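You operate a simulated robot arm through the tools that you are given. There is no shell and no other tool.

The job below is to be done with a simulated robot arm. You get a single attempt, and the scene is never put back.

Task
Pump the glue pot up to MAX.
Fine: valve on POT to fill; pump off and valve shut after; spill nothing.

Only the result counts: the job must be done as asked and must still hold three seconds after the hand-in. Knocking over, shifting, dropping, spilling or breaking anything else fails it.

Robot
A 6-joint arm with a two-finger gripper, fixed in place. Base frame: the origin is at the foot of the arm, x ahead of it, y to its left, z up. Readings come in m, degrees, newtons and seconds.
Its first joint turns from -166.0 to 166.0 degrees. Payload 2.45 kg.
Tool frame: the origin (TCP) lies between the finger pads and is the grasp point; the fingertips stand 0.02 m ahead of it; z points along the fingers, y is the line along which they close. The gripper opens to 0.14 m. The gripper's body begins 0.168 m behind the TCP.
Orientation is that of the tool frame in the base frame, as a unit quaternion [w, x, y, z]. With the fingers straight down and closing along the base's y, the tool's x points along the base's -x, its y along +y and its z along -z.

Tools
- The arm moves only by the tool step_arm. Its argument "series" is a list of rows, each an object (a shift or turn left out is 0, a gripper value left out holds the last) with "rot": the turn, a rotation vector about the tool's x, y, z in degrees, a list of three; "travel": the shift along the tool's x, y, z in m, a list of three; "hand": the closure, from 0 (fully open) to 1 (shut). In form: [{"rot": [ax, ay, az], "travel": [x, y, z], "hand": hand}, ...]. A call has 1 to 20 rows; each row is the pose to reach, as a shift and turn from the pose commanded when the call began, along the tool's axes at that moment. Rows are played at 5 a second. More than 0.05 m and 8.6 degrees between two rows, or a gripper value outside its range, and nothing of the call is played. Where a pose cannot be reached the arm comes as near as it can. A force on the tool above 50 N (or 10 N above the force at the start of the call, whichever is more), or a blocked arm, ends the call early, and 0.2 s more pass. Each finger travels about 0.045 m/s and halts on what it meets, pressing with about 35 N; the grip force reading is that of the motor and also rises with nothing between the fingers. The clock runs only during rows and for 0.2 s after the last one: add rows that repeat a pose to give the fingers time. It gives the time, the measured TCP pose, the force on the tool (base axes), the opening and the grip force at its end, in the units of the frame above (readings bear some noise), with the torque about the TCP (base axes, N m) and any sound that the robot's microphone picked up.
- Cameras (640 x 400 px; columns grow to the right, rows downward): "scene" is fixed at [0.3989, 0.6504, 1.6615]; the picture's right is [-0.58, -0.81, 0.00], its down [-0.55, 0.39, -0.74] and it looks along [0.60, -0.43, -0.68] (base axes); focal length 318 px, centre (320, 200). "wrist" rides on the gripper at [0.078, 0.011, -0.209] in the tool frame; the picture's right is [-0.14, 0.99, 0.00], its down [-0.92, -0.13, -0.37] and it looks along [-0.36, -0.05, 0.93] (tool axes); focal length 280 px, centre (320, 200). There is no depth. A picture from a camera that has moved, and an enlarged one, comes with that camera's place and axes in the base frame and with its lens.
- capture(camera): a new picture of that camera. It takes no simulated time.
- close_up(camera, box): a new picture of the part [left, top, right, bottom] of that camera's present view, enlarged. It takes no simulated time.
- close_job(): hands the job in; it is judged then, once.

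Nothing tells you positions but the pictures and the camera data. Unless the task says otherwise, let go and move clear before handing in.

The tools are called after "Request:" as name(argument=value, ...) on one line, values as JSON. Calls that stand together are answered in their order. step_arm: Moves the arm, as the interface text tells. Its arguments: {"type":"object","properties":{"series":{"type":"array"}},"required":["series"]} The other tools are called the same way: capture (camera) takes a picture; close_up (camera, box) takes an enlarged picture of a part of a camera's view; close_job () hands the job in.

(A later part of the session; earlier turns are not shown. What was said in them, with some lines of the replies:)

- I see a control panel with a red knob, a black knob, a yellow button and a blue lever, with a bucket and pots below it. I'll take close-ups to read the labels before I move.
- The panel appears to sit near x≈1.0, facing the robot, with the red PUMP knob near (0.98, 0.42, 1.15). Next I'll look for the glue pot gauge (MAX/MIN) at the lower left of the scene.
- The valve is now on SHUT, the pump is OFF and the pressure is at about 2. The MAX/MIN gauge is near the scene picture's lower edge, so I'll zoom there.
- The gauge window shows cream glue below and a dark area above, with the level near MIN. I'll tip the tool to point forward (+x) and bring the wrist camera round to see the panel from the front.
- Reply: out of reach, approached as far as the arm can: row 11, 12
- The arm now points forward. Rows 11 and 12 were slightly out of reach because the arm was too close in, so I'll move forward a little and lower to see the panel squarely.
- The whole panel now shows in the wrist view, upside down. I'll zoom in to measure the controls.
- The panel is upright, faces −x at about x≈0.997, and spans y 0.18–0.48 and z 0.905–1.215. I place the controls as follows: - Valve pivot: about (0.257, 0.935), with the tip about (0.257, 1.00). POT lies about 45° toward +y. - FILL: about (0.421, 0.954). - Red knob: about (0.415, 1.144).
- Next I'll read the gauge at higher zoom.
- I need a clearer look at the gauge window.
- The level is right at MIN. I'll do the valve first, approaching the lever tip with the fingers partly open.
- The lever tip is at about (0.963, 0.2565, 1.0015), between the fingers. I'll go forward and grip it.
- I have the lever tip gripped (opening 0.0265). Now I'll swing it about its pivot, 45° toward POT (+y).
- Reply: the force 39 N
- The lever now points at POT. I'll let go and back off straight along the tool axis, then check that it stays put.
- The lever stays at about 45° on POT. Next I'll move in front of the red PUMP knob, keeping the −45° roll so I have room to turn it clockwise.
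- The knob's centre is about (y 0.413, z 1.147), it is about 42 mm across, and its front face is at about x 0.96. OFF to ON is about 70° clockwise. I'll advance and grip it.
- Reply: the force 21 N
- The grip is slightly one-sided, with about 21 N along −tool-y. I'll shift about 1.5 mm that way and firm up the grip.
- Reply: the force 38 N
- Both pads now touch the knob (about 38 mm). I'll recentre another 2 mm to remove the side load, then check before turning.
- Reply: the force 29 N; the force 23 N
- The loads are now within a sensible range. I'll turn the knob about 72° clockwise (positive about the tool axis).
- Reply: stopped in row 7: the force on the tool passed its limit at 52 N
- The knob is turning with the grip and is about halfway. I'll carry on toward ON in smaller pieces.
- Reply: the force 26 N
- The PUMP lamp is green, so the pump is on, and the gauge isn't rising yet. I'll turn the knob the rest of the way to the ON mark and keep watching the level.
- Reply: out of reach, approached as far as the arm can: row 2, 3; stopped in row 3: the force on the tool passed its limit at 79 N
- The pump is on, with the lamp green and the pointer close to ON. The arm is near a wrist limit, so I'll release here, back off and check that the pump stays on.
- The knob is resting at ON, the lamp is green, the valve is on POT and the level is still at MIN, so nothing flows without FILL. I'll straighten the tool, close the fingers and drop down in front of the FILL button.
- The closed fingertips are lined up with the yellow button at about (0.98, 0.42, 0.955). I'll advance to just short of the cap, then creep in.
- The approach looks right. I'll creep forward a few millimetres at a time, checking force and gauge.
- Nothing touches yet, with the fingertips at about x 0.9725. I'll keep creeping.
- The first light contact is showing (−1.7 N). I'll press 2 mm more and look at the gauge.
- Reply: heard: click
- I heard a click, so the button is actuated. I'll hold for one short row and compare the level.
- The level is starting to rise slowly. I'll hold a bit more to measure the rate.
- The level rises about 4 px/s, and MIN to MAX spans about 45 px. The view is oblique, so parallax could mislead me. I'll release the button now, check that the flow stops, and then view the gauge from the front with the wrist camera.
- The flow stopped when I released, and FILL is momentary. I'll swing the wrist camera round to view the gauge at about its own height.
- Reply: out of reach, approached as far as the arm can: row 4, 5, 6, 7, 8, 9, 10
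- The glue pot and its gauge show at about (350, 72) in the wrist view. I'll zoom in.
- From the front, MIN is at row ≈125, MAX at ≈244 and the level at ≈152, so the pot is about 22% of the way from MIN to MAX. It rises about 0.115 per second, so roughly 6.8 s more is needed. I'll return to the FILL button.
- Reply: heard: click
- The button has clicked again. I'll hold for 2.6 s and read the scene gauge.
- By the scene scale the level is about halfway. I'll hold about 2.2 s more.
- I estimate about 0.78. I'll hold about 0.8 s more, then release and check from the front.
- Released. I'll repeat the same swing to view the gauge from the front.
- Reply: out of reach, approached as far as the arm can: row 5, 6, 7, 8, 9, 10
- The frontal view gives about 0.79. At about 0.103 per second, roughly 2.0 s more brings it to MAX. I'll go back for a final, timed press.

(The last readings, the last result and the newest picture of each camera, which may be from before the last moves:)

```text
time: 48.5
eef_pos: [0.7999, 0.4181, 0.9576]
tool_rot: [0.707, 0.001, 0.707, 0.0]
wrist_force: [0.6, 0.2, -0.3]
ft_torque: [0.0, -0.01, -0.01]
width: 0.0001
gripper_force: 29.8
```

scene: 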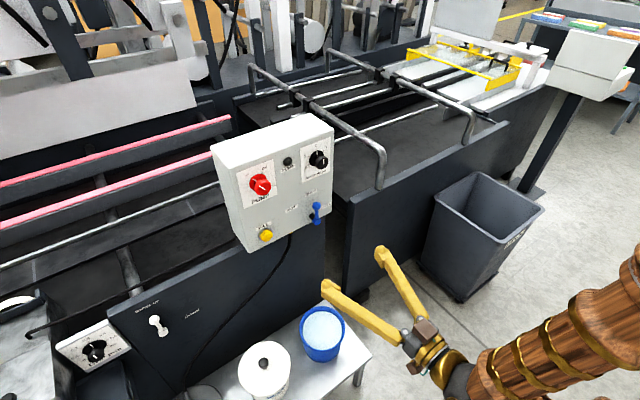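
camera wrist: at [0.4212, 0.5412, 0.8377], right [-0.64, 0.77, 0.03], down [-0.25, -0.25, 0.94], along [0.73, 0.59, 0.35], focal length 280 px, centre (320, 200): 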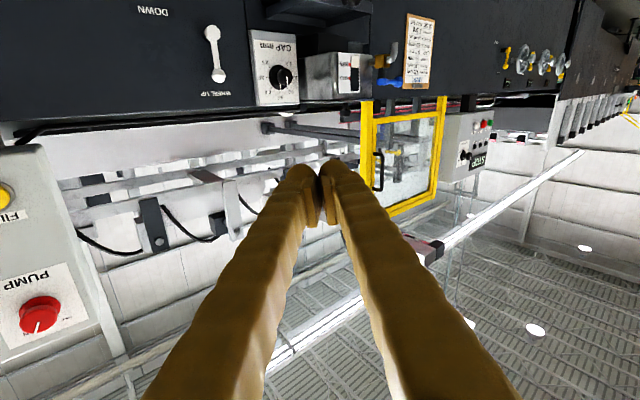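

Request:
step_arm(series=[{"travel": [0.001, 0.001, 0.04]}, {"travel": [0.002, 0.002, 0.08]}, {"travel": [0.0035, 0.0025, 0.12]}, {"travel": [0.0035, 0.0025, 0.15]}, {"travel": [0.0035, 0.0025, 0.158]}, {"travel": [0.0035, 0.0025, 0.16]}])

Request:
close_up(camera="scene", box=[220, 200, 310, 260])

Request:
close_up(camera="scene", box=[0, 399, 112, 400])

```text
time: 50.0
eef_pos: [0.9592, 0.4201, 0.951]
tool_rot: [0.707, 0.001, 0.707, 0.0]
wrist_force: [-0.5, 0.4, -0.4]
ft_torque: [-0.03, 0.0, -0.01]
width: 0.0005
gripper_force: 29.3
```

```text
6.67 times, centred on (265, 230) of scene
camera zoom: at [0.3989, 0.6504, 1.6615], right [-0.58, -0.81, 0.0], down [-0.55, 0.39, -0.74], along [0.6, -0.43, -0.68], focal length 2120 px, centre (687, 0)
```

zoom: 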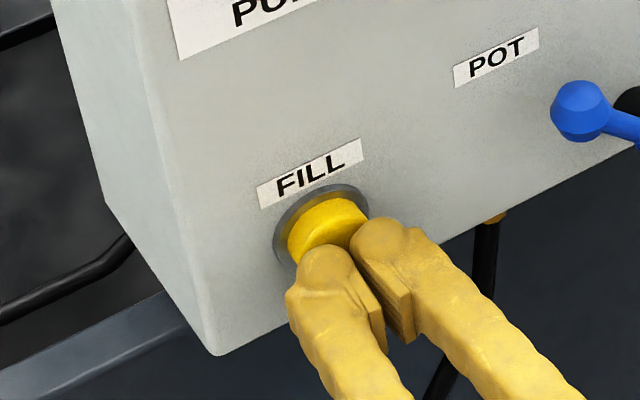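

```text
5.71 times, centred on (56, 400) of scene
camera zoom: at [0.3989, 0.6504, 1.6615], right [-0.58, -0.81, 0.0], down [-0.55, 0.39, -0.74], along [0.6, -0.43, -0.68], focal length 1817 px, centre (1829, -940)
```

zoom: 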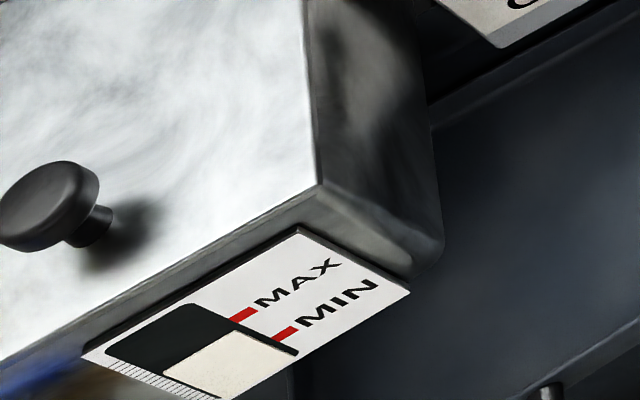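

Now the timed press: push in, then hold about 1.4 s.

Request:
step_arm(series=[{"travel": [0, 0, 0.006]}, {"travel": [0, 0, 0.01]}])

```text
time: 50.5
eef_pos: [0.9692, 0.4215, 0.9528]
tool_rot: [0.707, 0.001, 0.707, -0.002]
wrist_force: [-2.4, -0.4, 1.3]
ft_torque: [-0.01, -0.02, -0.02]
width: 0.0059
gripper_force: 29.1
heard: click
```

Request:
step_arm(series=[{"travel": [0, 0, 0]}, {"travel": [0, 0, 0]}, {"travel": [0, 0, 0]}, {"travel": [0, 0, 0]}, {"travel": [0, 0, 0]}, {"travel": [0, 0, 0]}])

Request:
close_up(camera="scene", box=[0, 399, 112, 400])

```text
time: 52.0
eef_pos: [0.9684, 0.4207, 0.9508]
tool_rot: [0.707, 0.001, 0.707, -0.001]
wrist_force: [-2.9, 0.2, 1.6]
ft_torque: [-0.01, -0.03, -0.05]
width: 0.0059
gripper_force: 29.3
```

```text
5.71 times, centred on (56, 400) of scene
camera zoom: at [0.3989, 0.6504, 1.6615], right [-0.58, -0.81, 0.0], down [-0.55, 0.39, -0.74], along [0.6, -0.43, -0.68], focal length 1817 px, centre (1829, -940)
```

zoom: 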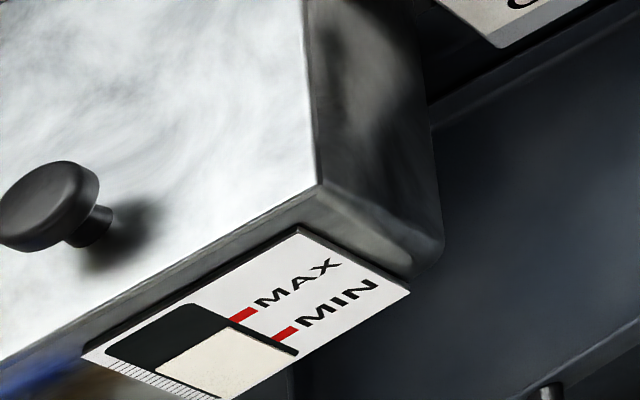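

The level is about 0.95–0.96 now. I'll hold one more row and release.

Request:
step_arm(series=[{"travel": [0, 0, 0]}, {"travel": [0, 0, -0.015]}, {"travel": [0, 0, -0.03]}])

Request:
close_up(camera="scene", box=[0, 399, 112, 400])

```text
time: 52.8
eef_pos: [0.9386, 0.4194, 0.9491]
tool_rot: [0.707, 0.001, 0.707, -0.001]
wrist_force: [-0.5, -0.4, 0.4]
ft_torque: [-0.03, 0.0, 0.02]
width: 0.0
gripper_force: 29.3
```

```text
5.71 times, centred on (56, 400) of scene
camera zoom: at [0.3989, 0.6504, 1.6615], right [-0.58, -0.81, 0.0], down [-0.55, 0.39, -0.74], along [0.6, -0.43, -0.68], focal length 1817 px, centre (1829, -940)
```

zoom: 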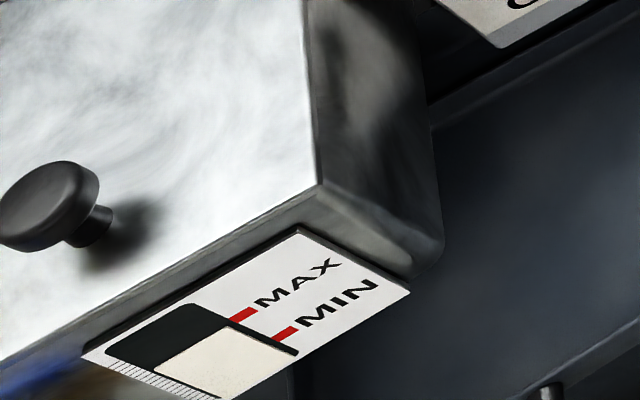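

I'll verify with the frontal wrist view before shutting things down.

Request:
step_arm(series=[{"travel": [0, 0, -0.045]}, {"travel": [0, 0, -0.09]}, {"travel": [0, 0.01, -0.13]}, {"rot": [-7.5, 0, 0], "travel": [0.012, 0.042, -0.161]}, {"rot": [-15, 0, 0], "travel": [0.024, 0.074, -0.192]}, {"rot": [-22.5, 0, 0], "travel": [0.036, 0.105, -0.223]}, {"rot": [-30, 0, 0], "travel": [0.048, 0.137, -0.254]}, {"rot": [-37.5, 0, 0], "travel": [0.06, 0.168, -0.285]}, {"rot": [-45, 0, 0], "travel": [0.073, 0.2, -0.317]}, {"rot": [-45, 0, 0], "travel": [0.073, 0.2, -0.317]}])

Request:
close_up(camera="wrist", box=[330, 50, 380, 96])

Request:
close_up(camera="wrist", box=[344, 59, 380, 94])

```text
time: 55.0
eef_pos: [0.5881, 0.6712, 0.9044]
tool_rot: [0.669, -0.278, 0.659, 0.201]
wrist_force: [-0.2, 1.1, -0.1]
ft_torque: [-0.02, -0.02, 0.03]
width: 0.0
gripper_force: 29.8
out of reach, approached as far as the arm can: row 5, 6, 7, 8, 9, 10
```

```text
8.70 times, centred on (355, 73) of wrist
camera zoom: at [0.4233, 0.54, 0.8314], right [-0.64, 0.77, 0.03], down [-0.25, -0.24, 0.94], along [0.73, 0.59, 0.35], focal length 2438 px, centre (16, 1304)
```

zoom: 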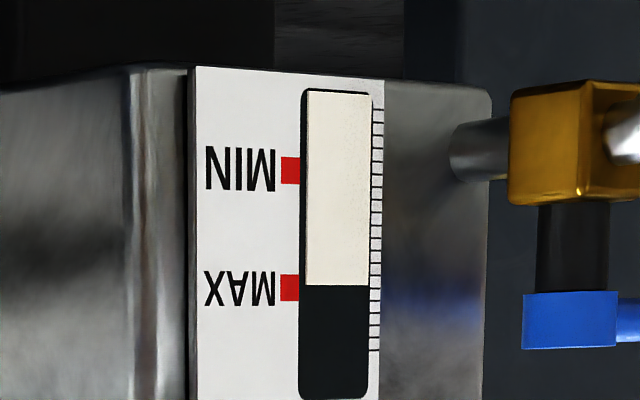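

```text
11.43 times, centred on (362, 76) of wrist
camera zoom: at [0.4233, 0.54, 0.8314], right [-0.64, 0.77, 0.03], down [-0.25, -0.24, 0.94], along [0.73, 0.59, 0.35], focal length 3204 px, centre (-160, 1611)
```

zoom: 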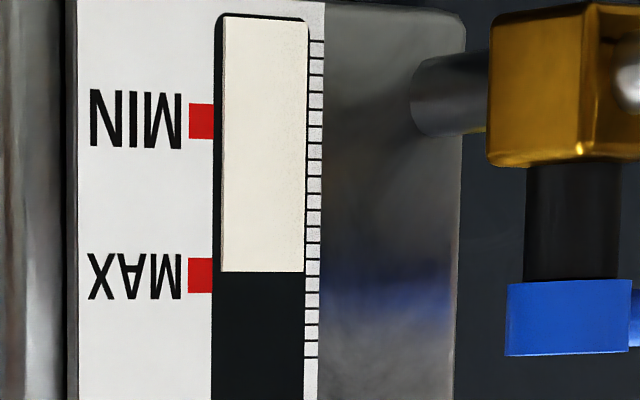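

The level is now at MAX (about 0.98, within the MAX mark). Next I'll turn the pump off, so I'm heading back to the red knob with the fingers opening.

Request:
step_arm(series=[{"rot": [4.4, 0.09, 0.71], "travel": [-0.0065, -0.0394, 0.0013]}, {"rot": [8.8, 0.18, 1.42], "travel": [-0.0129, -0.0789, 0.0026]}, {"rot": [13.2, 0.28, 2.13], "travel": [-0.0194, -0.1183, 0.004]}, {"rot": [17.6, 0.37, 2.84], "travel": [-0.0259, -0.1577, 0.0053]}, {"rot": [22.0, 0.46, 3.56], "travel": [-0.0323, -0.1972, 0.0066]}, {"rot": [26.4, 0.55, 4.27], "travel": [-0.0388, -0.2366, 0.0079]}, {"rot": [30.8, 0.65, 4.98], "travel": [-0.0453, -0.276, 0.0093]}, {"rot": [35.2, 0.74, 5.69], "travel": [-0.0517, -0.3155, 0.0106]}, {"rot": [39.6, 0.83, 6.4], "travel": [-0.0582, -0.3549, 0.0119], "hand": 0.5}, {"rot": [39.6, 0.83, 6.4], "travel": [-0.0582, -0.3549, 0.0119], "hand": 0.5}])

Request:
close_up(camera="scene", box=[0, 399, 112, 400])

```text
time: 57.1
eef_pos: [0.8216, 0.4117, 0.9972]
tool_rot: [0.707, 0.001, 0.707, 0.0]
wrist_force: [-0.7, -0.6, -0.1]
ft_torque: [0.03, 0.0, 0.0]
width: 0.0519
gripper_force: 0.0
```

```text
5.71 times, centred on (56, 400) of scene
camera zoom: at [0.3989, 0.6504, 1.6615], right [-0.58, -0.81, 0.0], down [-0.55, 0.39, -0.74], along [0.6, -0.43, -0.68], focal length 1817 px, centre (1829, -940)
```

zoom: 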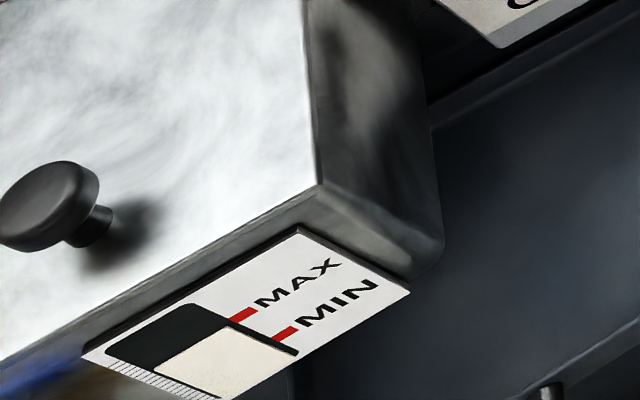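

Request:
step_arm(series=[{"travel": [-0.04, 0, 0.01]}, {"travel": [-0.08, 0, 0.02]}, {"travel": [-0.12, 0, 0.03]}, {"travel": [-0.15, 0, 0.055]}, {"travel": [-0.15, 0, 0.06]}, {"travel": [-0.15, 0, 0.06]}])

Request:
close_up(camera="wrist", box=[260, 110, 380, 220])

Request:
close_up(camera="scene", box=[200, 120, 380, 260])

```text
time: 58.5
eef_pos: [0.8815, 0.4149, 1.1467]
tool_rot: [0.707, 0.001, 0.707, -0.001]
wrist_force: [-0.6, -0.5, -0.3]
ft_torque: [0.01, 0.01, -0.03]
width: 0.0698
gripper_force: 0.1
```

```text
3.64 times, centred on (320, 165) of wrist
camera zoom: at [0.6715, 0.4271, 1.0691], right [0.0, 0.99, 0.14], down [-0.37, -0.13, 0.92], along [0.93, -0.05, 0.36], focal length 1020 px, centre (320, 327)
```

zoom: 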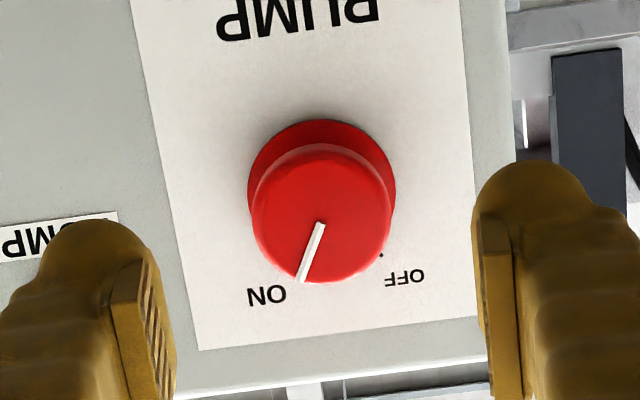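

```text
2.86 times, centred on (290, 190) of scene
camera zoom: at [0.3989, 0.6504, 1.6615], right [-0.58, -0.81, 0.0], down [-0.55, 0.39, -0.74], along [0.6, -0.43, -0.68], focal length 908 px, centre (406, 229)
```

zoom: 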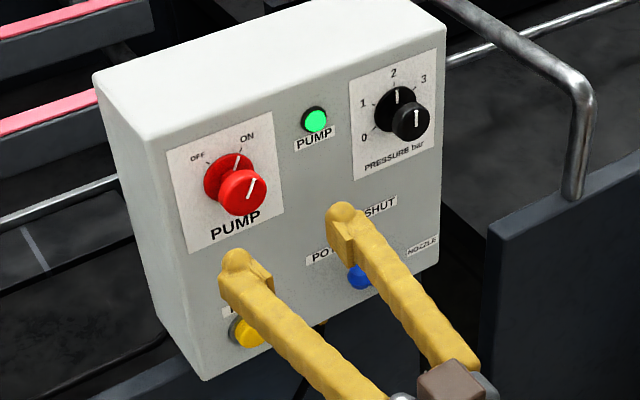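

The knob is centred between the fingers. I'll advance and grip it.

Request:
step_arm(series=[{"travel": [0, 0, 0.02]}, {"travel": [0, 0, 0.04]}, {"travel": [0, 0, 0.06]}, {"travel": [0, 0, 0.075]}, {"travel": [0, 0, 0.075]}, {"travel": [0, 0, 0.075], "hand": 0.6}, {"travel": [0, 0, 0.075], "hand": 0.68}, {"travel": [0, 0, 0.075], "hand": 0.7}, {"travel": [0, 0, 0.075], "hand": 0.7}])

Request:
close_up(camera="wrist", box=[260, 130, 380, 240])

```text
time: 60.5
eef_pos: [0.9558, 0.4143, 1.1461]
tool_rot: [0.707, 0.0, 0.707, -0.001]
wrist_force: [0.5, -0.4, 0.2]
ft_torque: [-0.02, 0.02, 0.04]
width: 0.042
gripper_force: 0.1
```

```text
3.64 times, centred on (320, 185) of wrist
camera zoom: at [0.746, 0.426, 1.0691], right [0.0, 0.99, 0.14], down [-0.37, -0.13, 0.92], along [0.93, -0.05, 0.36], focal length 1020 px, centre (320, 254)
```

zoom: 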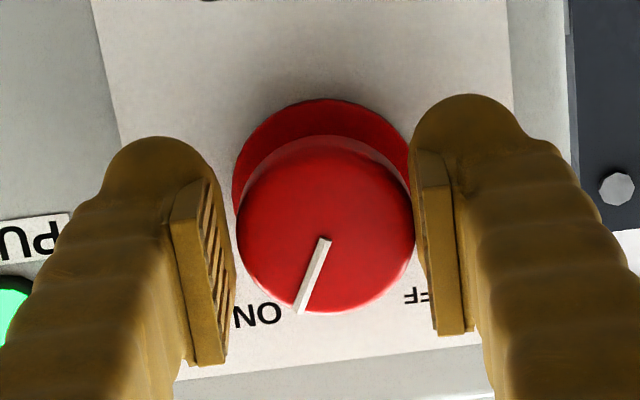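

Request:
step_arm(series=[{"travel": [0, 0.0005, 0]}, {"travel": [0, 0.0005, 0], "hand": 0.75}, {"travel": [0, 0.0005, 0], "hand": 0.85}, {"travel": [0, 0.0005, 0], "hand": 0.85}])

```text
time: 61.5
eef_pos: [0.9549, 0.416, 1.1461]
tool_rot: [0.707, 0.001, 0.707, -0.001]
wrist_force: [2.8, 6.7, 0.5]
ft_torque: [-0.04, 0.04, 0.09]
width: 0.0377
gripper_force: 44.7
```

That's a good, centred grip. I'll turn counter-clockwise toward OFF in stages.

Request:
step_arm(series=[{"rot": [0, 0, -6]}, {"rot": [0, 0, -12]}, {"rot": [0, 0, -18]}, {"rot": [0, 0, -24]}])

Request:
close_up(camera="scene", box=[220, 140, 310, 210])

```text
time: 62.5
eef_pos: [0.9566, 0.4137, 1.1479]
tool_rot: [0.691, -0.147, 0.692, -0.148]
wrist_force: [-33.0, -14.4, -8.9]
ft_torque: [0.05, 0.04, -0.11]
width: 0.0377
gripper_force: 45.0
```

```text
5.71 times, centred on (265, 175) of scene
camera zoom: at [0.3989, 0.6504, 1.6615], right [-0.58, -0.81, 0.0], down [-0.55, 0.39, -0.74], along [0.6, -0.43, -0.68], focal length 1817 px, centre (634, 343)
```

zoom: 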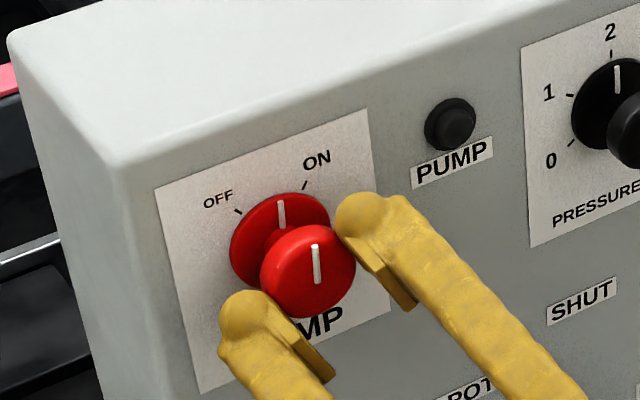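

The lamp is out. I'll ease the axial load and continue until the pointer is at OFF.

Request:
step_arm(series=[{"rot": [0, 0, 0], "travel": [0.0004, -0.0004, -0.001]}, {"rot": [0, 0, -6], "travel": [0.0004, -0.0004, -0.001]}, {"rot": [0, 0, -12], "travel": [0.0004, -0.0004, -0.001]}, {"rot": [0, 0, -18], "travel": [0.0004, -0.0004, -0.001]}, {"rot": [0, 0, -24], "travel": [0.0004, -0.0004, -0.001]}])

Request:
close_up(camera="scene", box=[220, 140, 310, 210])

Request:
close_up(camera="wrist", box=[260, 130, 380, 240])

```text
time: 63.8
eef_pos: [0.9566, 0.4122, 1.1487]
tool_rot: [0.646, -0.286, 0.646, -0.289]
wrist_force: [1.4, -16.5, 6.0]
ft_torque: [0.03, -0.17, -0.12]
width: 0.0377
gripper_force: 44.6
```

```text
5.71 times, centred on (265, 175) of scene
camera zoom: at [0.3989, 0.6504, 1.6615], right [-0.58, -0.81, 0.0], down [-0.55, 0.39, -0.74], along [0.6, -0.43, -0.68], focal length 1817 px, centre (634, 343)
```

zoom: 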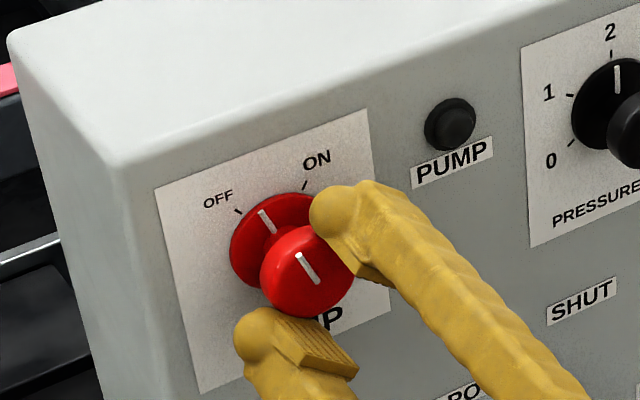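

```text
3.64 times, centred on (320, 185) of wrist
camera zoom: at [0.7463, 0.3633, 1.0881], right [0.0, 0.76, -0.64], down [-0.37, 0.6, 0.71], along [0.93, 0.23, 0.28], focal length 1020 px, centre (320, 254)
```

zoom: 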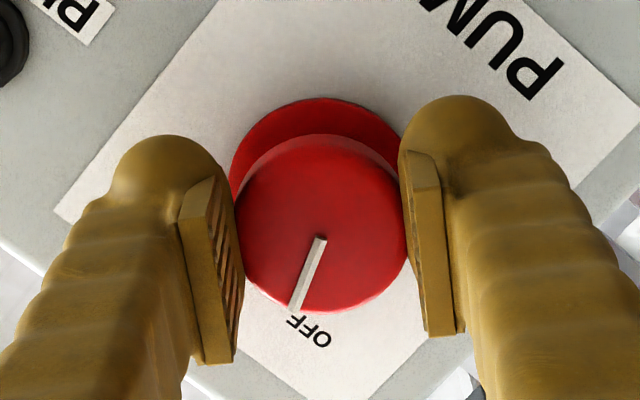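

Request:
step_arm(series=[{"rot": [0, 0, -5], "travel": [0, -0.0004, 0]}, {"rot": [0, 0, -10], "travel": [0, -0.0006, 0]}, {"rot": [0, 0, -15], "travel": [0, -0.0008, 0]}, {"rot": [0, 0, -15], "travel": [0, -0.0008, 0]}])

Request:
close_up(camera="scene", box=[220, 140, 310, 210])

Request:
close_up(camera="wrist", box=[260, 130, 380, 240])

```text
time: 64.8
eef_pos: [0.9552, 0.4125, 1.1488]
tool_rot: [0.603, -0.368, 0.603, -0.371]
wrist_force: [-12.1, -14.7, 15.4]
ft_torque: [0.04, -0.22, -0.16]
width: 0.0378
gripper_force: 45.5
```

```text
5.71 times, centred on (265, 175) of scene
camera zoom: at [0.3989, 0.6504, 1.6615], right [-0.58, -0.81, 0.0], down [-0.55, 0.39, -0.74], along [0.6, -0.43, -0.68], focal length 1817 px, centre (634, 343)
```

zoom: 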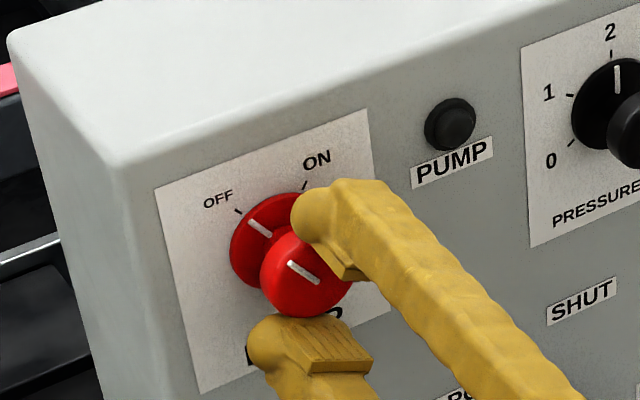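

```text
3.64 times, centred on (320, 185) of wrist
camera zoom: at [0.7463, 0.3488, 1.1038], right [0.0, 0.57, -0.82], down [-0.37, 0.76, 0.53], along [0.93, 0.3, 0.21], focal length 1020 px, centre (320, 254)
```

zoom: 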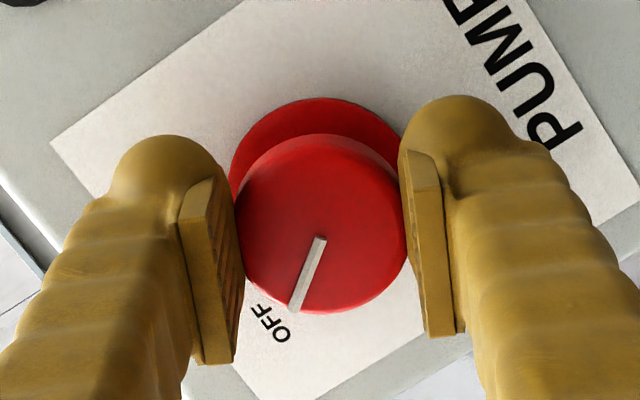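

The pointer is back in its original OFF position and the lamp is out. I'll release and back off.

Request:
step_arm(series=[{"hand": 0.7}, {"hand": 0.5}, {"hand": 0.5}, {"hand": 0.5}, {"travel": [0, 0, -0.03], "hand": 0.5}, {"travel": [0, 0, -0.06], "hand": 0.5}, {"travel": [0, 0, -0.1], "hand": 0.5}, {"travel": [0, 0, -0.12], "hand": 0.5}])

Request:
close_up(camera="scene", box=[200, 120, 380, 260])

Request:
close_up(camera="scene", box=[0, 399, 112, 400])

```text
time: 66.5
eef_pos: [0.8331, 0.4118, 1.1494]
tool_rot: [0.603, -0.369, 0.603, -0.37]
wrist_force: [-0.1, 1.2, 0.5]
ft_torque: [-0.01, -0.03, -0.01]
width: 0.0705
gripper_force: 0.1
```

```text
2.86 times, centred on (290, 190) of scene
camera zoom: at [0.3989, 0.6504, 1.6615], right [-0.58, -0.81, 0.0], down [-0.55, 0.39, -0.74], along [0.6, -0.43, -0.68], focal length 908 px, centre (406, 229)
```

zoom: 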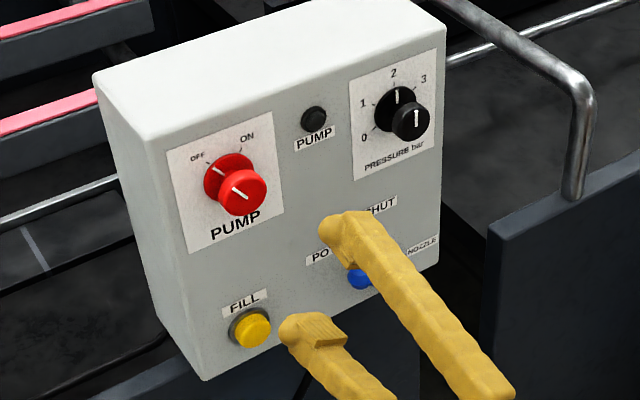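

```text
5.71 times, centred on (56, 400) of scene
camera zoom: at [0.3989, 0.6504, 1.6615], right [-0.58, -0.81, 0.0], down [-0.55, 0.39, -0.74], along [0.6, -0.43, -0.68], focal length 1817 px, centre (1829, -940)
```

zoom: 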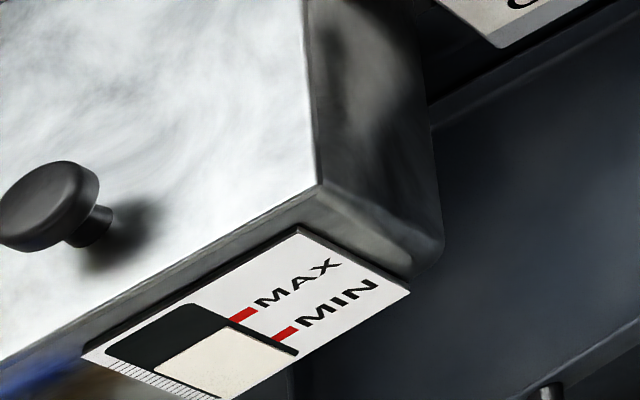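

The pump is off and the level is steady at MAX. Next is the valve: I'll move to the lever tip at about (0.303, 0.982) with a −45° roll.

Request:
step_arm(series=[{"rot": [0, 0, 3.6], "travel": [0.0346, 0.0198, 0]}, {"rot": [0, 0, 7.2], "travel": [0.0693, 0.0396, 0.005]}, {"rot": [0, 0, 10.8], "travel": [0.1039, 0.0595, 0.015]}, {"rot": [0, 0, 14.4], "travel": [0.1386, 0.0793, 0.03]}, {"rot": [0, 0, 18], "travel": [0.1732, 0.0991, 0.047]}, {"rot": [0, 0, 18], "travel": [0.1732, 0.0991, 0.047]}])

Request:
capture(camera="wrist")

Request:
close_up(camera="wrist", box=[250, 80, 390, 220])

Request:
close_up(camera="scene", box=[200, 120, 380, 260])

```text
time: 68.0
eef_pos: [0.8836, 0.3008, 0.9813]
tool_rot: [0.654, -0.269, 0.654, -0.27]
wrist_force: [-0.1, -0.3, 0.4]
ft_torque: [-0.02, 0.0, -0.03]
width: 0.0701
gripper_force: 0.0
```

```text
taken
camera wrist: at [0.6727, 0.255, 0.9194], right [0.0, 0.8, -0.6], down [-0.37, 0.56, 0.74], along [0.93, 0.22, 0.29], focal length 280 px, centre (320, 200)
```

wrist: 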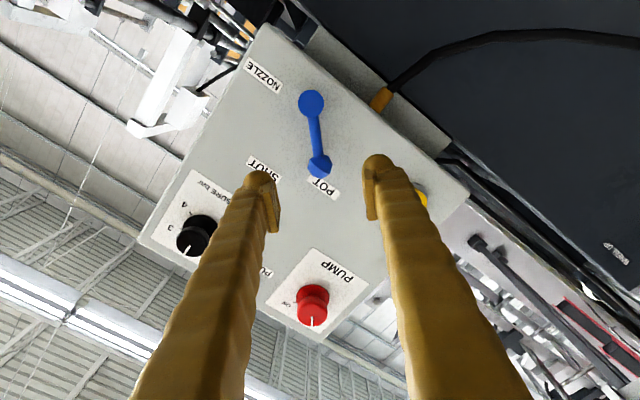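

```text
2.86 times, centred on (320, 150) of wrist
camera zoom: at [0.6727, 0.255, 0.9194], right [0.0, 0.8, -0.6], down [-0.37, 0.56, 0.74], along [0.93, 0.22, 0.29], focal length 801 px, centre (320, 343)
```

zoom: 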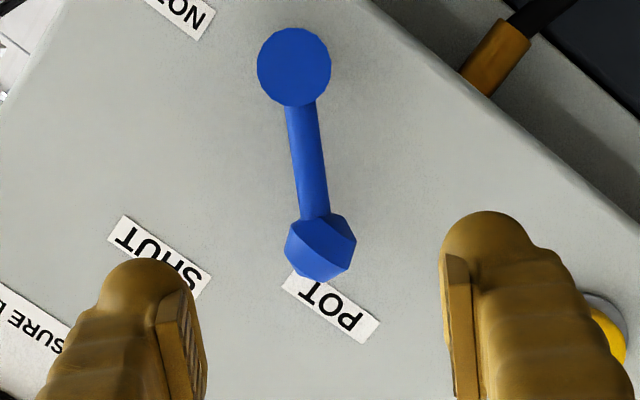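

```text
2.86 times, centred on (290, 190) of scene
camera zoom: at [0.3989, 0.6504, 1.6615], right [-0.58, -0.81, 0.0], down [-0.55, 0.39, -0.74], along [0.6, -0.43, -0.68], focal length 908 px, centre (406, 229)
```

zoom: 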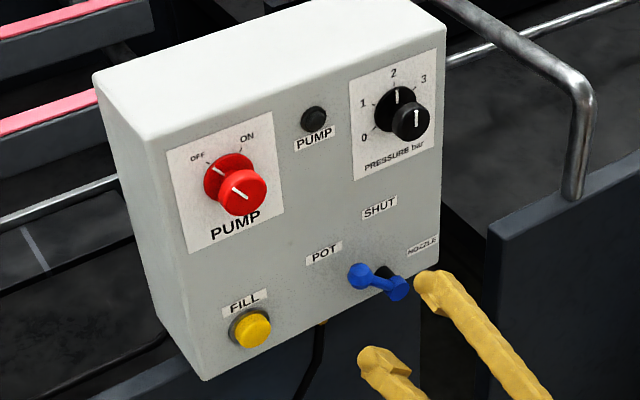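

The lever tip is centred between the fingers. I'll advance and grip it.

Request:
step_arm(series=[{"travel": [0, 0, 0.02]}, {"travel": [0, 0, 0.04]}, {"travel": [0, 0, 0.06]}, {"travel": [0, 0, 0.078]}, {"travel": [0, 0, 0.078]}, {"travel": [0, 0, 0.078], "hand": 0.7}, {"travel": [0, 0, 0.078], "hand": 0.8}, {"travel": [0, 0, 0.078], "hand": 0.9}, {"travel": [0, 0, 0.078], "hand": 0.9}, {"travel": [0, 0, 0.078], "hand": 0.9}])

Request:
close_up(camera="wrist", box=[250, 80, 390, 220])

```text
time: 70.2
eef_pos: [0.9604, 0.3018, 0.9822]
tool_rot: [0.654, -0.268, 0.654, -0.271]
wrist_force: [0.3, -8.9, 9.1]
ft_torque: [-0.2, -0.08, -0.14]
width: 0.0266
gripper_force: 45.0
```

```text
2.86 times, centred on (320, 150) of wrist
camera zoom: at [0.751, 0.2569, 0.9201], right [0.0, 0.8, -0.6], down [-0.37, 0.56, 0.74], along [0.93, 0.22, 0.29], focal length 801 px, centre (320, 343)
```

zoom: 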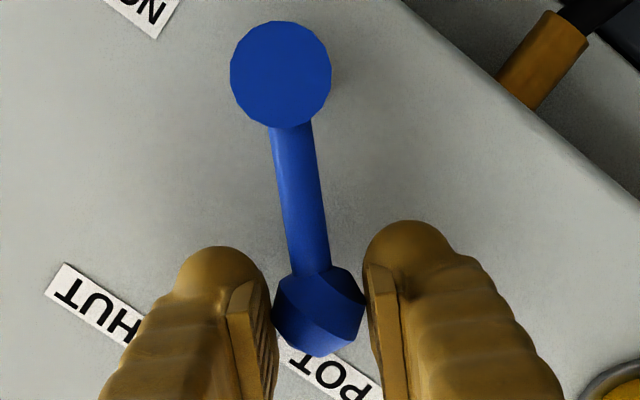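

Gripped. I'll swing the lever back 45° to SHUT along the arc.

Request:
step_arm(series=[{"rot": [0, 0, 5], "travel": [0.00024, -0.0056, 0]}, {"rot": [0, 0, 10], "travel": [0.00097, -0.0111, 0]}, {"rot": [0, 0, 15], "travel": [0.0022, -0.0166, 0]}, {"rot": [0, 0, 20], "travel": [0.0039, -0.0219, 0]}, {"rot": [0, 0, 25], "travel": [0.006, -0.027, 0]}, {"rot": [0, 0, 30], "travel": [0.0086, -0.032, 0]}, {"rot": [0, 0, 35], "travel": [0.0116, -0.0367, 0]}, {"rot": [0, 0, 40], "travel": [0.015, -0.0411, 0]}, {"rot": [0, 0, 44], "travel": [0.0179, -0.0445, 0]}, {"rot": [0, 0, 44], "travel": [0.0179, -0.0445, 0]}])

Request:
close_up(camera="wrist", box=[250, 80, 390, 220])

Request:
close_up(camera="scene", box=[250, 160, 390, 260])

```text
time: 72.3
eef_pos: [0.9616, 0.2575, 0.9995]
tool_rot: [0.707, -0.005, 0.707, -0.006]
wrist_force: [30.8, 1.5, 31.9]
ft_torque: [0.01, -0.36, -0.05]
width: 0.0271
gripper_force: 45.2
```

```text
2.86 times, centred on (320, 150) of wrist
camera zoom: at [0.7515, 0.2694, 0.9218], right [0.0, 0.99, 0.12], down [-0.37, -0.11, 0.92], along [0.93, -0.05, 0.37], focal length 801 px, centre (320, 343)
```

zoom: 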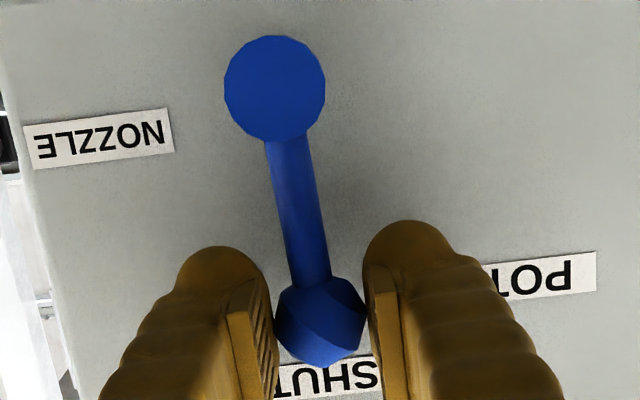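

```text
4.00 times, centred on (320, 210) of scene
camera zoom: at [0.3989, 0.6504, 1.6615], right [-0.58, -0.81, 0.0], down [-0.55, 0.39, -0.74], along [0.6, -0.43, -0.68], focal length 1272 px, centre (320, 160)
```

zoom: 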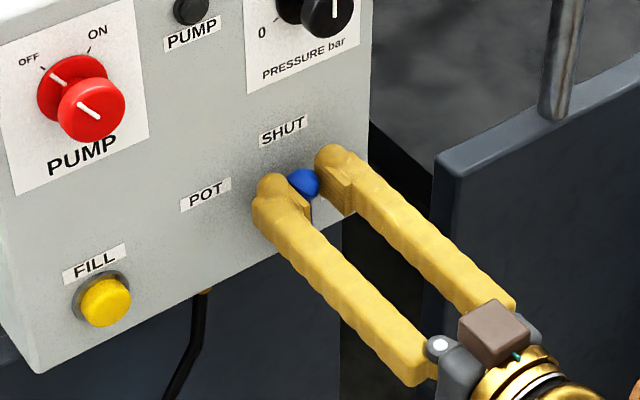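

The lever is upright at SHUT, matching the first grip within about 1°. I'll release and back away.

Request:
step_arm(series=[{"hand": 0.8}, {"hand": 0.65}, {"hand": 0.5}, {"hand": 0.5}, {"hand": 0.5}, {"travel": [0, 0, -0.03], "hand": 0.5}, {"travel": [0, 0, -0.06], "hand": 0.5}, {"travel": [0, 0, -0.1], "hand": 0.5}, {"travel": [0, 0, -0.14], "hand": 0.5}, {"travel": [0, 0, -0.18], "hand": 0.5}, {"travel": [0, 0, -0.2], "hand": 0.5}])

Request:
close_up(camera="wrist", box=[205, 30, 425, 240])

Request:
close_up(camera="scene", box=[280, 185, 340, 235])

Request:
close_up(camera="scene", box=[200, 120, 380, 260])

Request:
close_up(camera="scene", box=[0, 399, 112, 400])

Request:
capture(camera="scene")

```text
time: 74.8
eef_pos: [0.7626, 0.2628, 1.011]
tool_rot: [0.705, -0.008, 0.709, -0.013]
wrist_force: [0.9, -0.7, 0.6]
ft_torque: [0.0, 0.02, 0.01]
width: 0.0699
gripper_force: 0.1
out of reach, approached as far as the arm can: row 10, 11
```

```text
1.90 times, centred on (315, 135) of wrist
camera zoom: at [0.5527, 0.2741, 0.9344], right [0.01, 0.99, 0.11], down [-0.36, -0.1, 0.93], along [0.93, -0.05, 0.36], focal length 534 px, centre (330, 324)
```

zoom: 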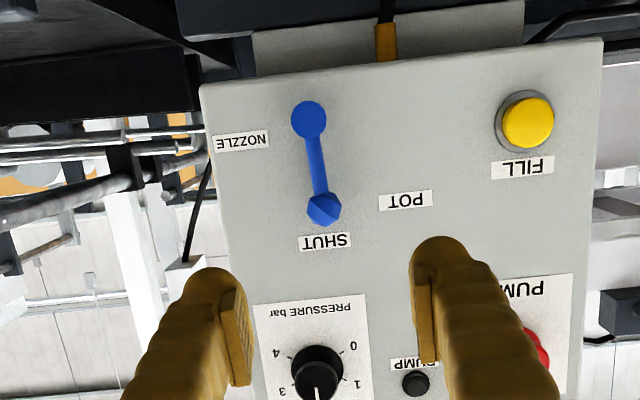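

```text
8.00 times, centred on (310, 210) of scene
camera zoom: at [0.3989, 0.6504, 1.6615], right [-0.58, -0.81, 0.0], down [-0.55, 0.39, -0.74], along [0.6, -0.43, -0.68], focal length 2544 px, centre (400, 120)
```

zoom: 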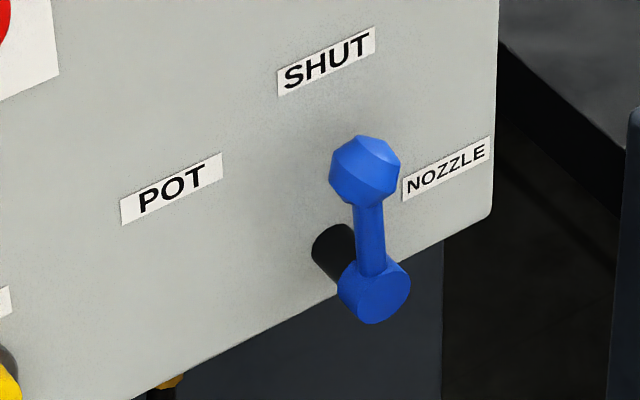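

```text
2.86 times, centred on (290, 190) of scene
camera zoom: at [0.3989, 0.6504, 1.6615], right [-0.58, -0.81, 0.0], down [-0.55, 0.39, -0.74], along [0.6, -0.43, -0.68], focal length 908 px, centre (406, 229)
```

zoom: 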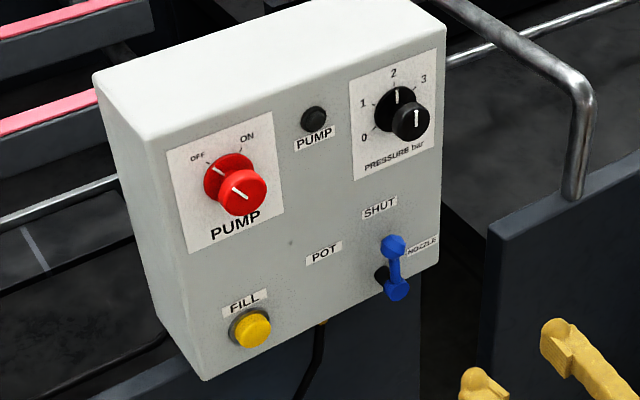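

```text
5.71 times, centred on (56, 400) of scene
camera zoom: at [0.3989, 0.6504, 1.6615], right [-0.58, -0.81, 0.0], down [-0.55, 0.39, -0.74], along [0.6, -0.43, -0.68], focal length 1817 px, centre (1829, -940)
```

zoom: 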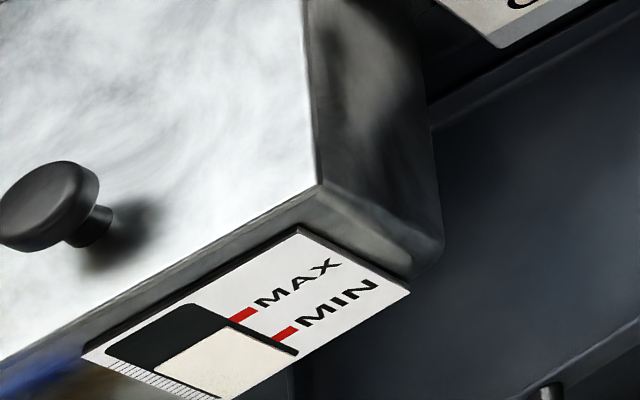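

```text
taken
```

scene: 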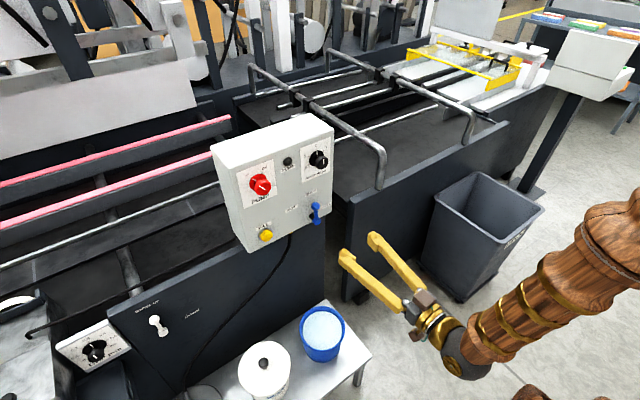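

The pump is off and the level is at MAX. The valve lever rests about 3° toward POT from its original upright position, so I'll regrip it gently and trim it to exactly SHUT.

Request:
step_arm(series=[{"rot": [-0.2, -0.1, 0.8], "travel": [0.003, -0.001, 0.035]}, {"rot": [-0.4, -0.3, 1.7], "travel": [0.006, -0.002, 0.07]}, {"rot": [-0.4, -0.3, 1.7], "travel": [0.009, -0.003, 0.105]}, {"rot": [-0.4, -0.3, 1.7], "travel": [0.0107, -0.0038, 0.1374]}, {"rot": [-0.4, -0.3, 1.7], "travel": [0.0107, -0.0038, 0.1374]}])

Request:
close_up(camera="wrist", box=[250, 80, 390, 220])

```text
time: 76.0
eef_pos: [0.9015, 0.2612, 1.0001]
tool_rot: [0.708, 0.002, 0.706, 0.001]
wrist_force: [-1.0, 0.1, 0.5]
ft_torque: [-0.04, -0.01, 0.0]
width: 0.0697
gripper_force: 0.0
out of reach, approached as far as the arm can: row 1, 2, 3, 4
```

```text
2.86 times, centred on (320, 150) of wrist
camera zoom: at [0.6924, 0.2736, 0.9218], right [0.0, 0.99, 0.14], down [-0.37, -0.13, 0.92], along [0.93, -0.05, 0.37], focal length 801 px, centre (320, 343)
```

zoom: 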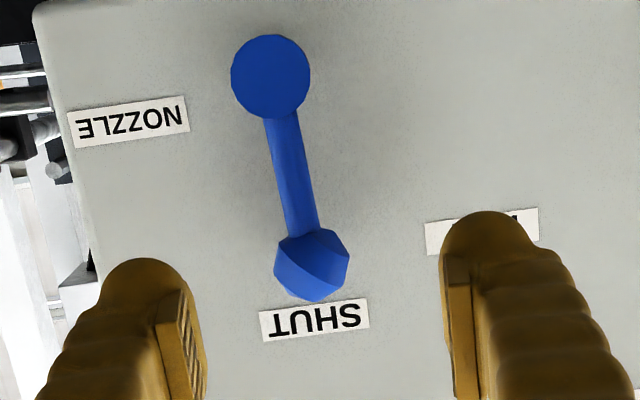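

Request:
step_arm(series=[{"travel": [0, -0.002, 0.02]}, {"travel": [0, -0.004, 0.04]}, {"travel": [0, -0.005, 0.06]}, {"travel": [0, -0.005, 0.06]}, {"travel": [0, -0.005, 0.06], "hand": 0.65}, {"travel": [0, -0.005, 0.06], "hand": 0.75}, {"travel": [0, -0.005, 0.06], "hand": 0.84}, {"travel": [0, -0.005, 0.06], "hand": 0.84}, {"travel": [0, -0.005, 0.06], "hand": 0.84}])

Request:
close_up(camera="wrist", box=[250, 80, 390, 220])

Request:
close_up(camera="scene", box=[280, 185, 340, 235])

```text
time: 78.0
eef_pos: [0.9609, 0.2538, 0.9977]
tool_rot: [0.709, 0.002, 0.706, 0.005]
wrist_force: [2.6, -1.3, 1.9]
ft_torque: [0.01, -0.06, 0.0]
width: 0.0269
gripper_force: 44.9
```

```text
2.86 times, centred on (320, 150) of wrist
camera zoom: at [0.7514, 0.2654, 0.9193], right [0.0, 0.99, 0.15], down [-0.37, -0.14, 0.92], along [0.93, -0.05, 0.37], focal length 801 px, centre (320, 343)
```

zoom: 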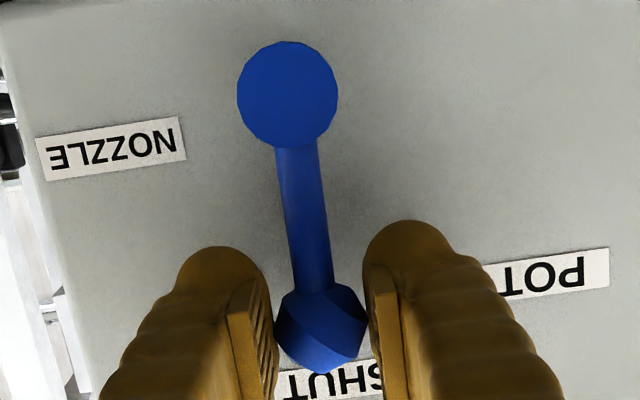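

```text
8.00 times, centred on (310, 210) of scene
camera zoom: at [0.3989, 0.6504, 1.6615], right [-0.58, -0.81, 0.0], down [-0.55, 0.39, -0.74], along [0.6, -0.43, -0.68], focal length 2544 px, centre (400, 120)
```

zoom: 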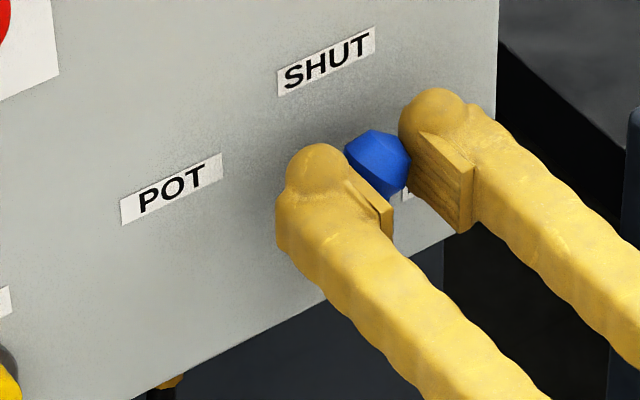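

The lever is now back to its original upright SHUT position. I'll release and back well clear.

Request:
step_arm(series=[{"hand": 0.75}, {"hand": 0.6}, {"hand": 0.5}, {"hand": 0.5}, {"hand": 0.5}, {"travel": [0, 0, -0.03], "hand": 0.5}, {"travel": [0, 0, -0.06], "hand": 0.5}, {"travel": [0, 0, -0.1], "hand": 0.5}, {"travel": [0, 0, -0.14], "hand": 0.5}, {"travel": [0, 0, -0.17], "hand": 0.5}])

Request:
close_up(camera="scene", box=[280, 185, 340, 235])

Request:
close_up(camera="scene", box=[200, 120, 380, 260])

Request:
close_up(camera="scene", box=[0, 399, 112, 400])

Request:
capture(camera="scene")

```text
time: 80.2
eef_pos: [0.7958, 0.2639, 1.0158]
tool_rot: [0.705, -0.003, 0.709, -0.008]
wrist_force: [0.3, -0.8, 0.0]
ft_torque: [0.01, -0.01, 0.03]
width: 0.0699
gripper_force: 0.0
out of reach, approached as far as the arm can: row 7, 8, 9, 10
```

```text
8.00 times, centred on (310, 210) of scene
camera zoom: at [0.3989, 0.6504, 1.6615], right [-0.58, -0.81, 0.0], down [-0.55, 0.39, -0.74], along [0.6, -0.43, -0.68], focal length 2544 px, centre (400, 120)
```

zoom: 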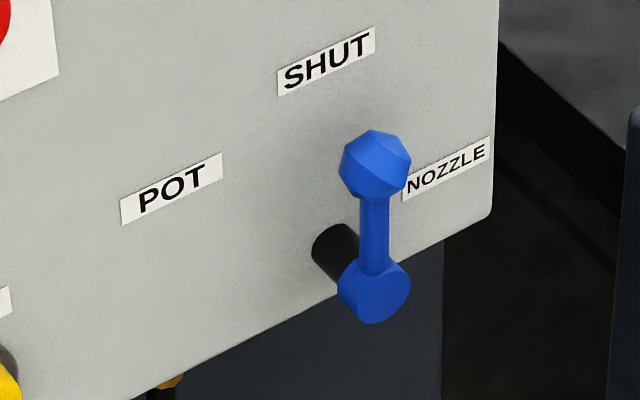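

```text
2.86 times, centred on (290, 190) of scene
camera zoom: at [0.3989, 0.6504, 1.6615], right [-0.58, -0.81, 0.0], down [-0.55, 0.39, -0.74], along [0.6, -0.43, -0.68], focal length 908 px, centre (406, 229)
```

zoom: 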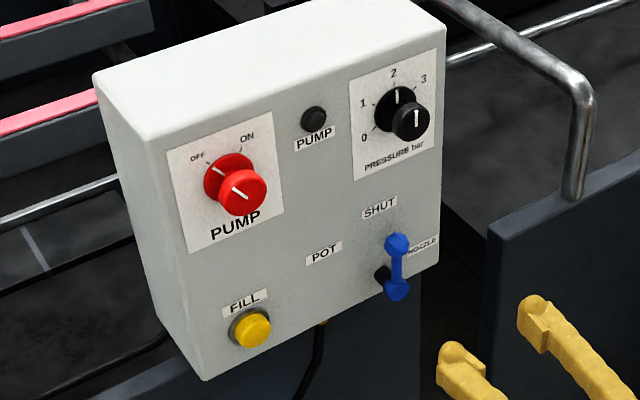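

```text
5.71 times, centred on (56, 400) of scene
camera zoom: at [0.3989, 0.6504, 1.6615], right [-0.58, -0.81, 0.0], down [-0.55, 0.39, -0.74], along [0.6, -0.43, -0.68], focal length 1817 px, centre (1829, -940)
```

zoom: 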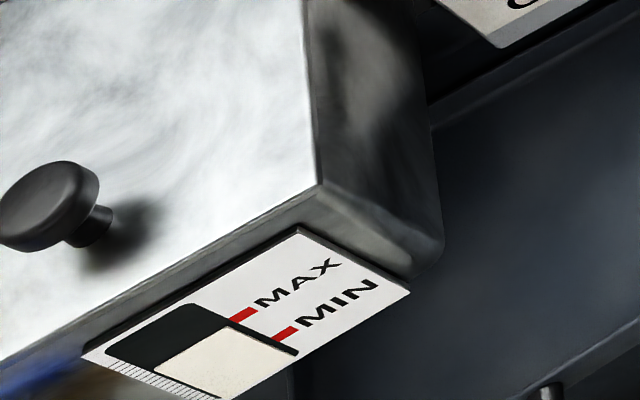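

```text
taken
```

scene: 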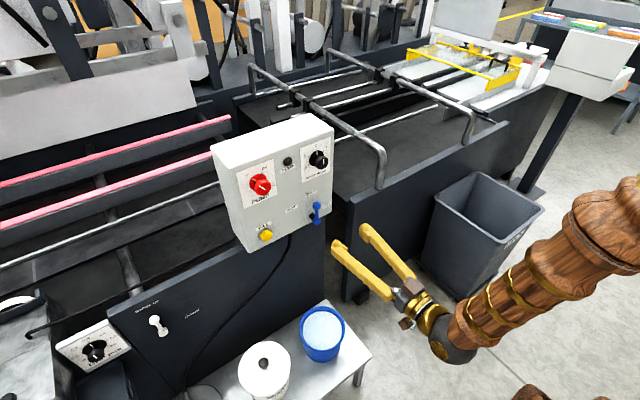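

The pot is at MAX (about 0.98 on the MIN–MAX span, inside the MAX mark). The pump is OFF with its lamp out, the valve is upright on SHUT, nothing spilled that I can see, and the arm is clear. I'm handing the job in.

Request:
close_job()

```text
The job is handed in.
```

The glue pot is filled to MAX, the pump is off and the valve is shut. I've handed the job in, but the result of the check hasn't come back.

- **Level:** it started near MIN. Seen from the front after the last fill, it stood about 98% of the way from MIN to MAX, inside the red MAX mark. It hadn't changed in the scene view just before hand-in.
- **Pump:** the red knob is back at OFF and the lamp is out.
- **Valve:** it was on POT for all the filling. It came back about 3° short of SHUT, so I trimmed it to its original upright position.
- **Surroundings:** I saw no spill and nothing knocked or moved in the scene pictures. I left the pressure setting alone, and the arm is clear of the panel.

While I turned the pump knob, the arm stopped itself twice on its force limit, at 52 N and 79 N. The knob and panel looked undamaged and worked normally afterwards.
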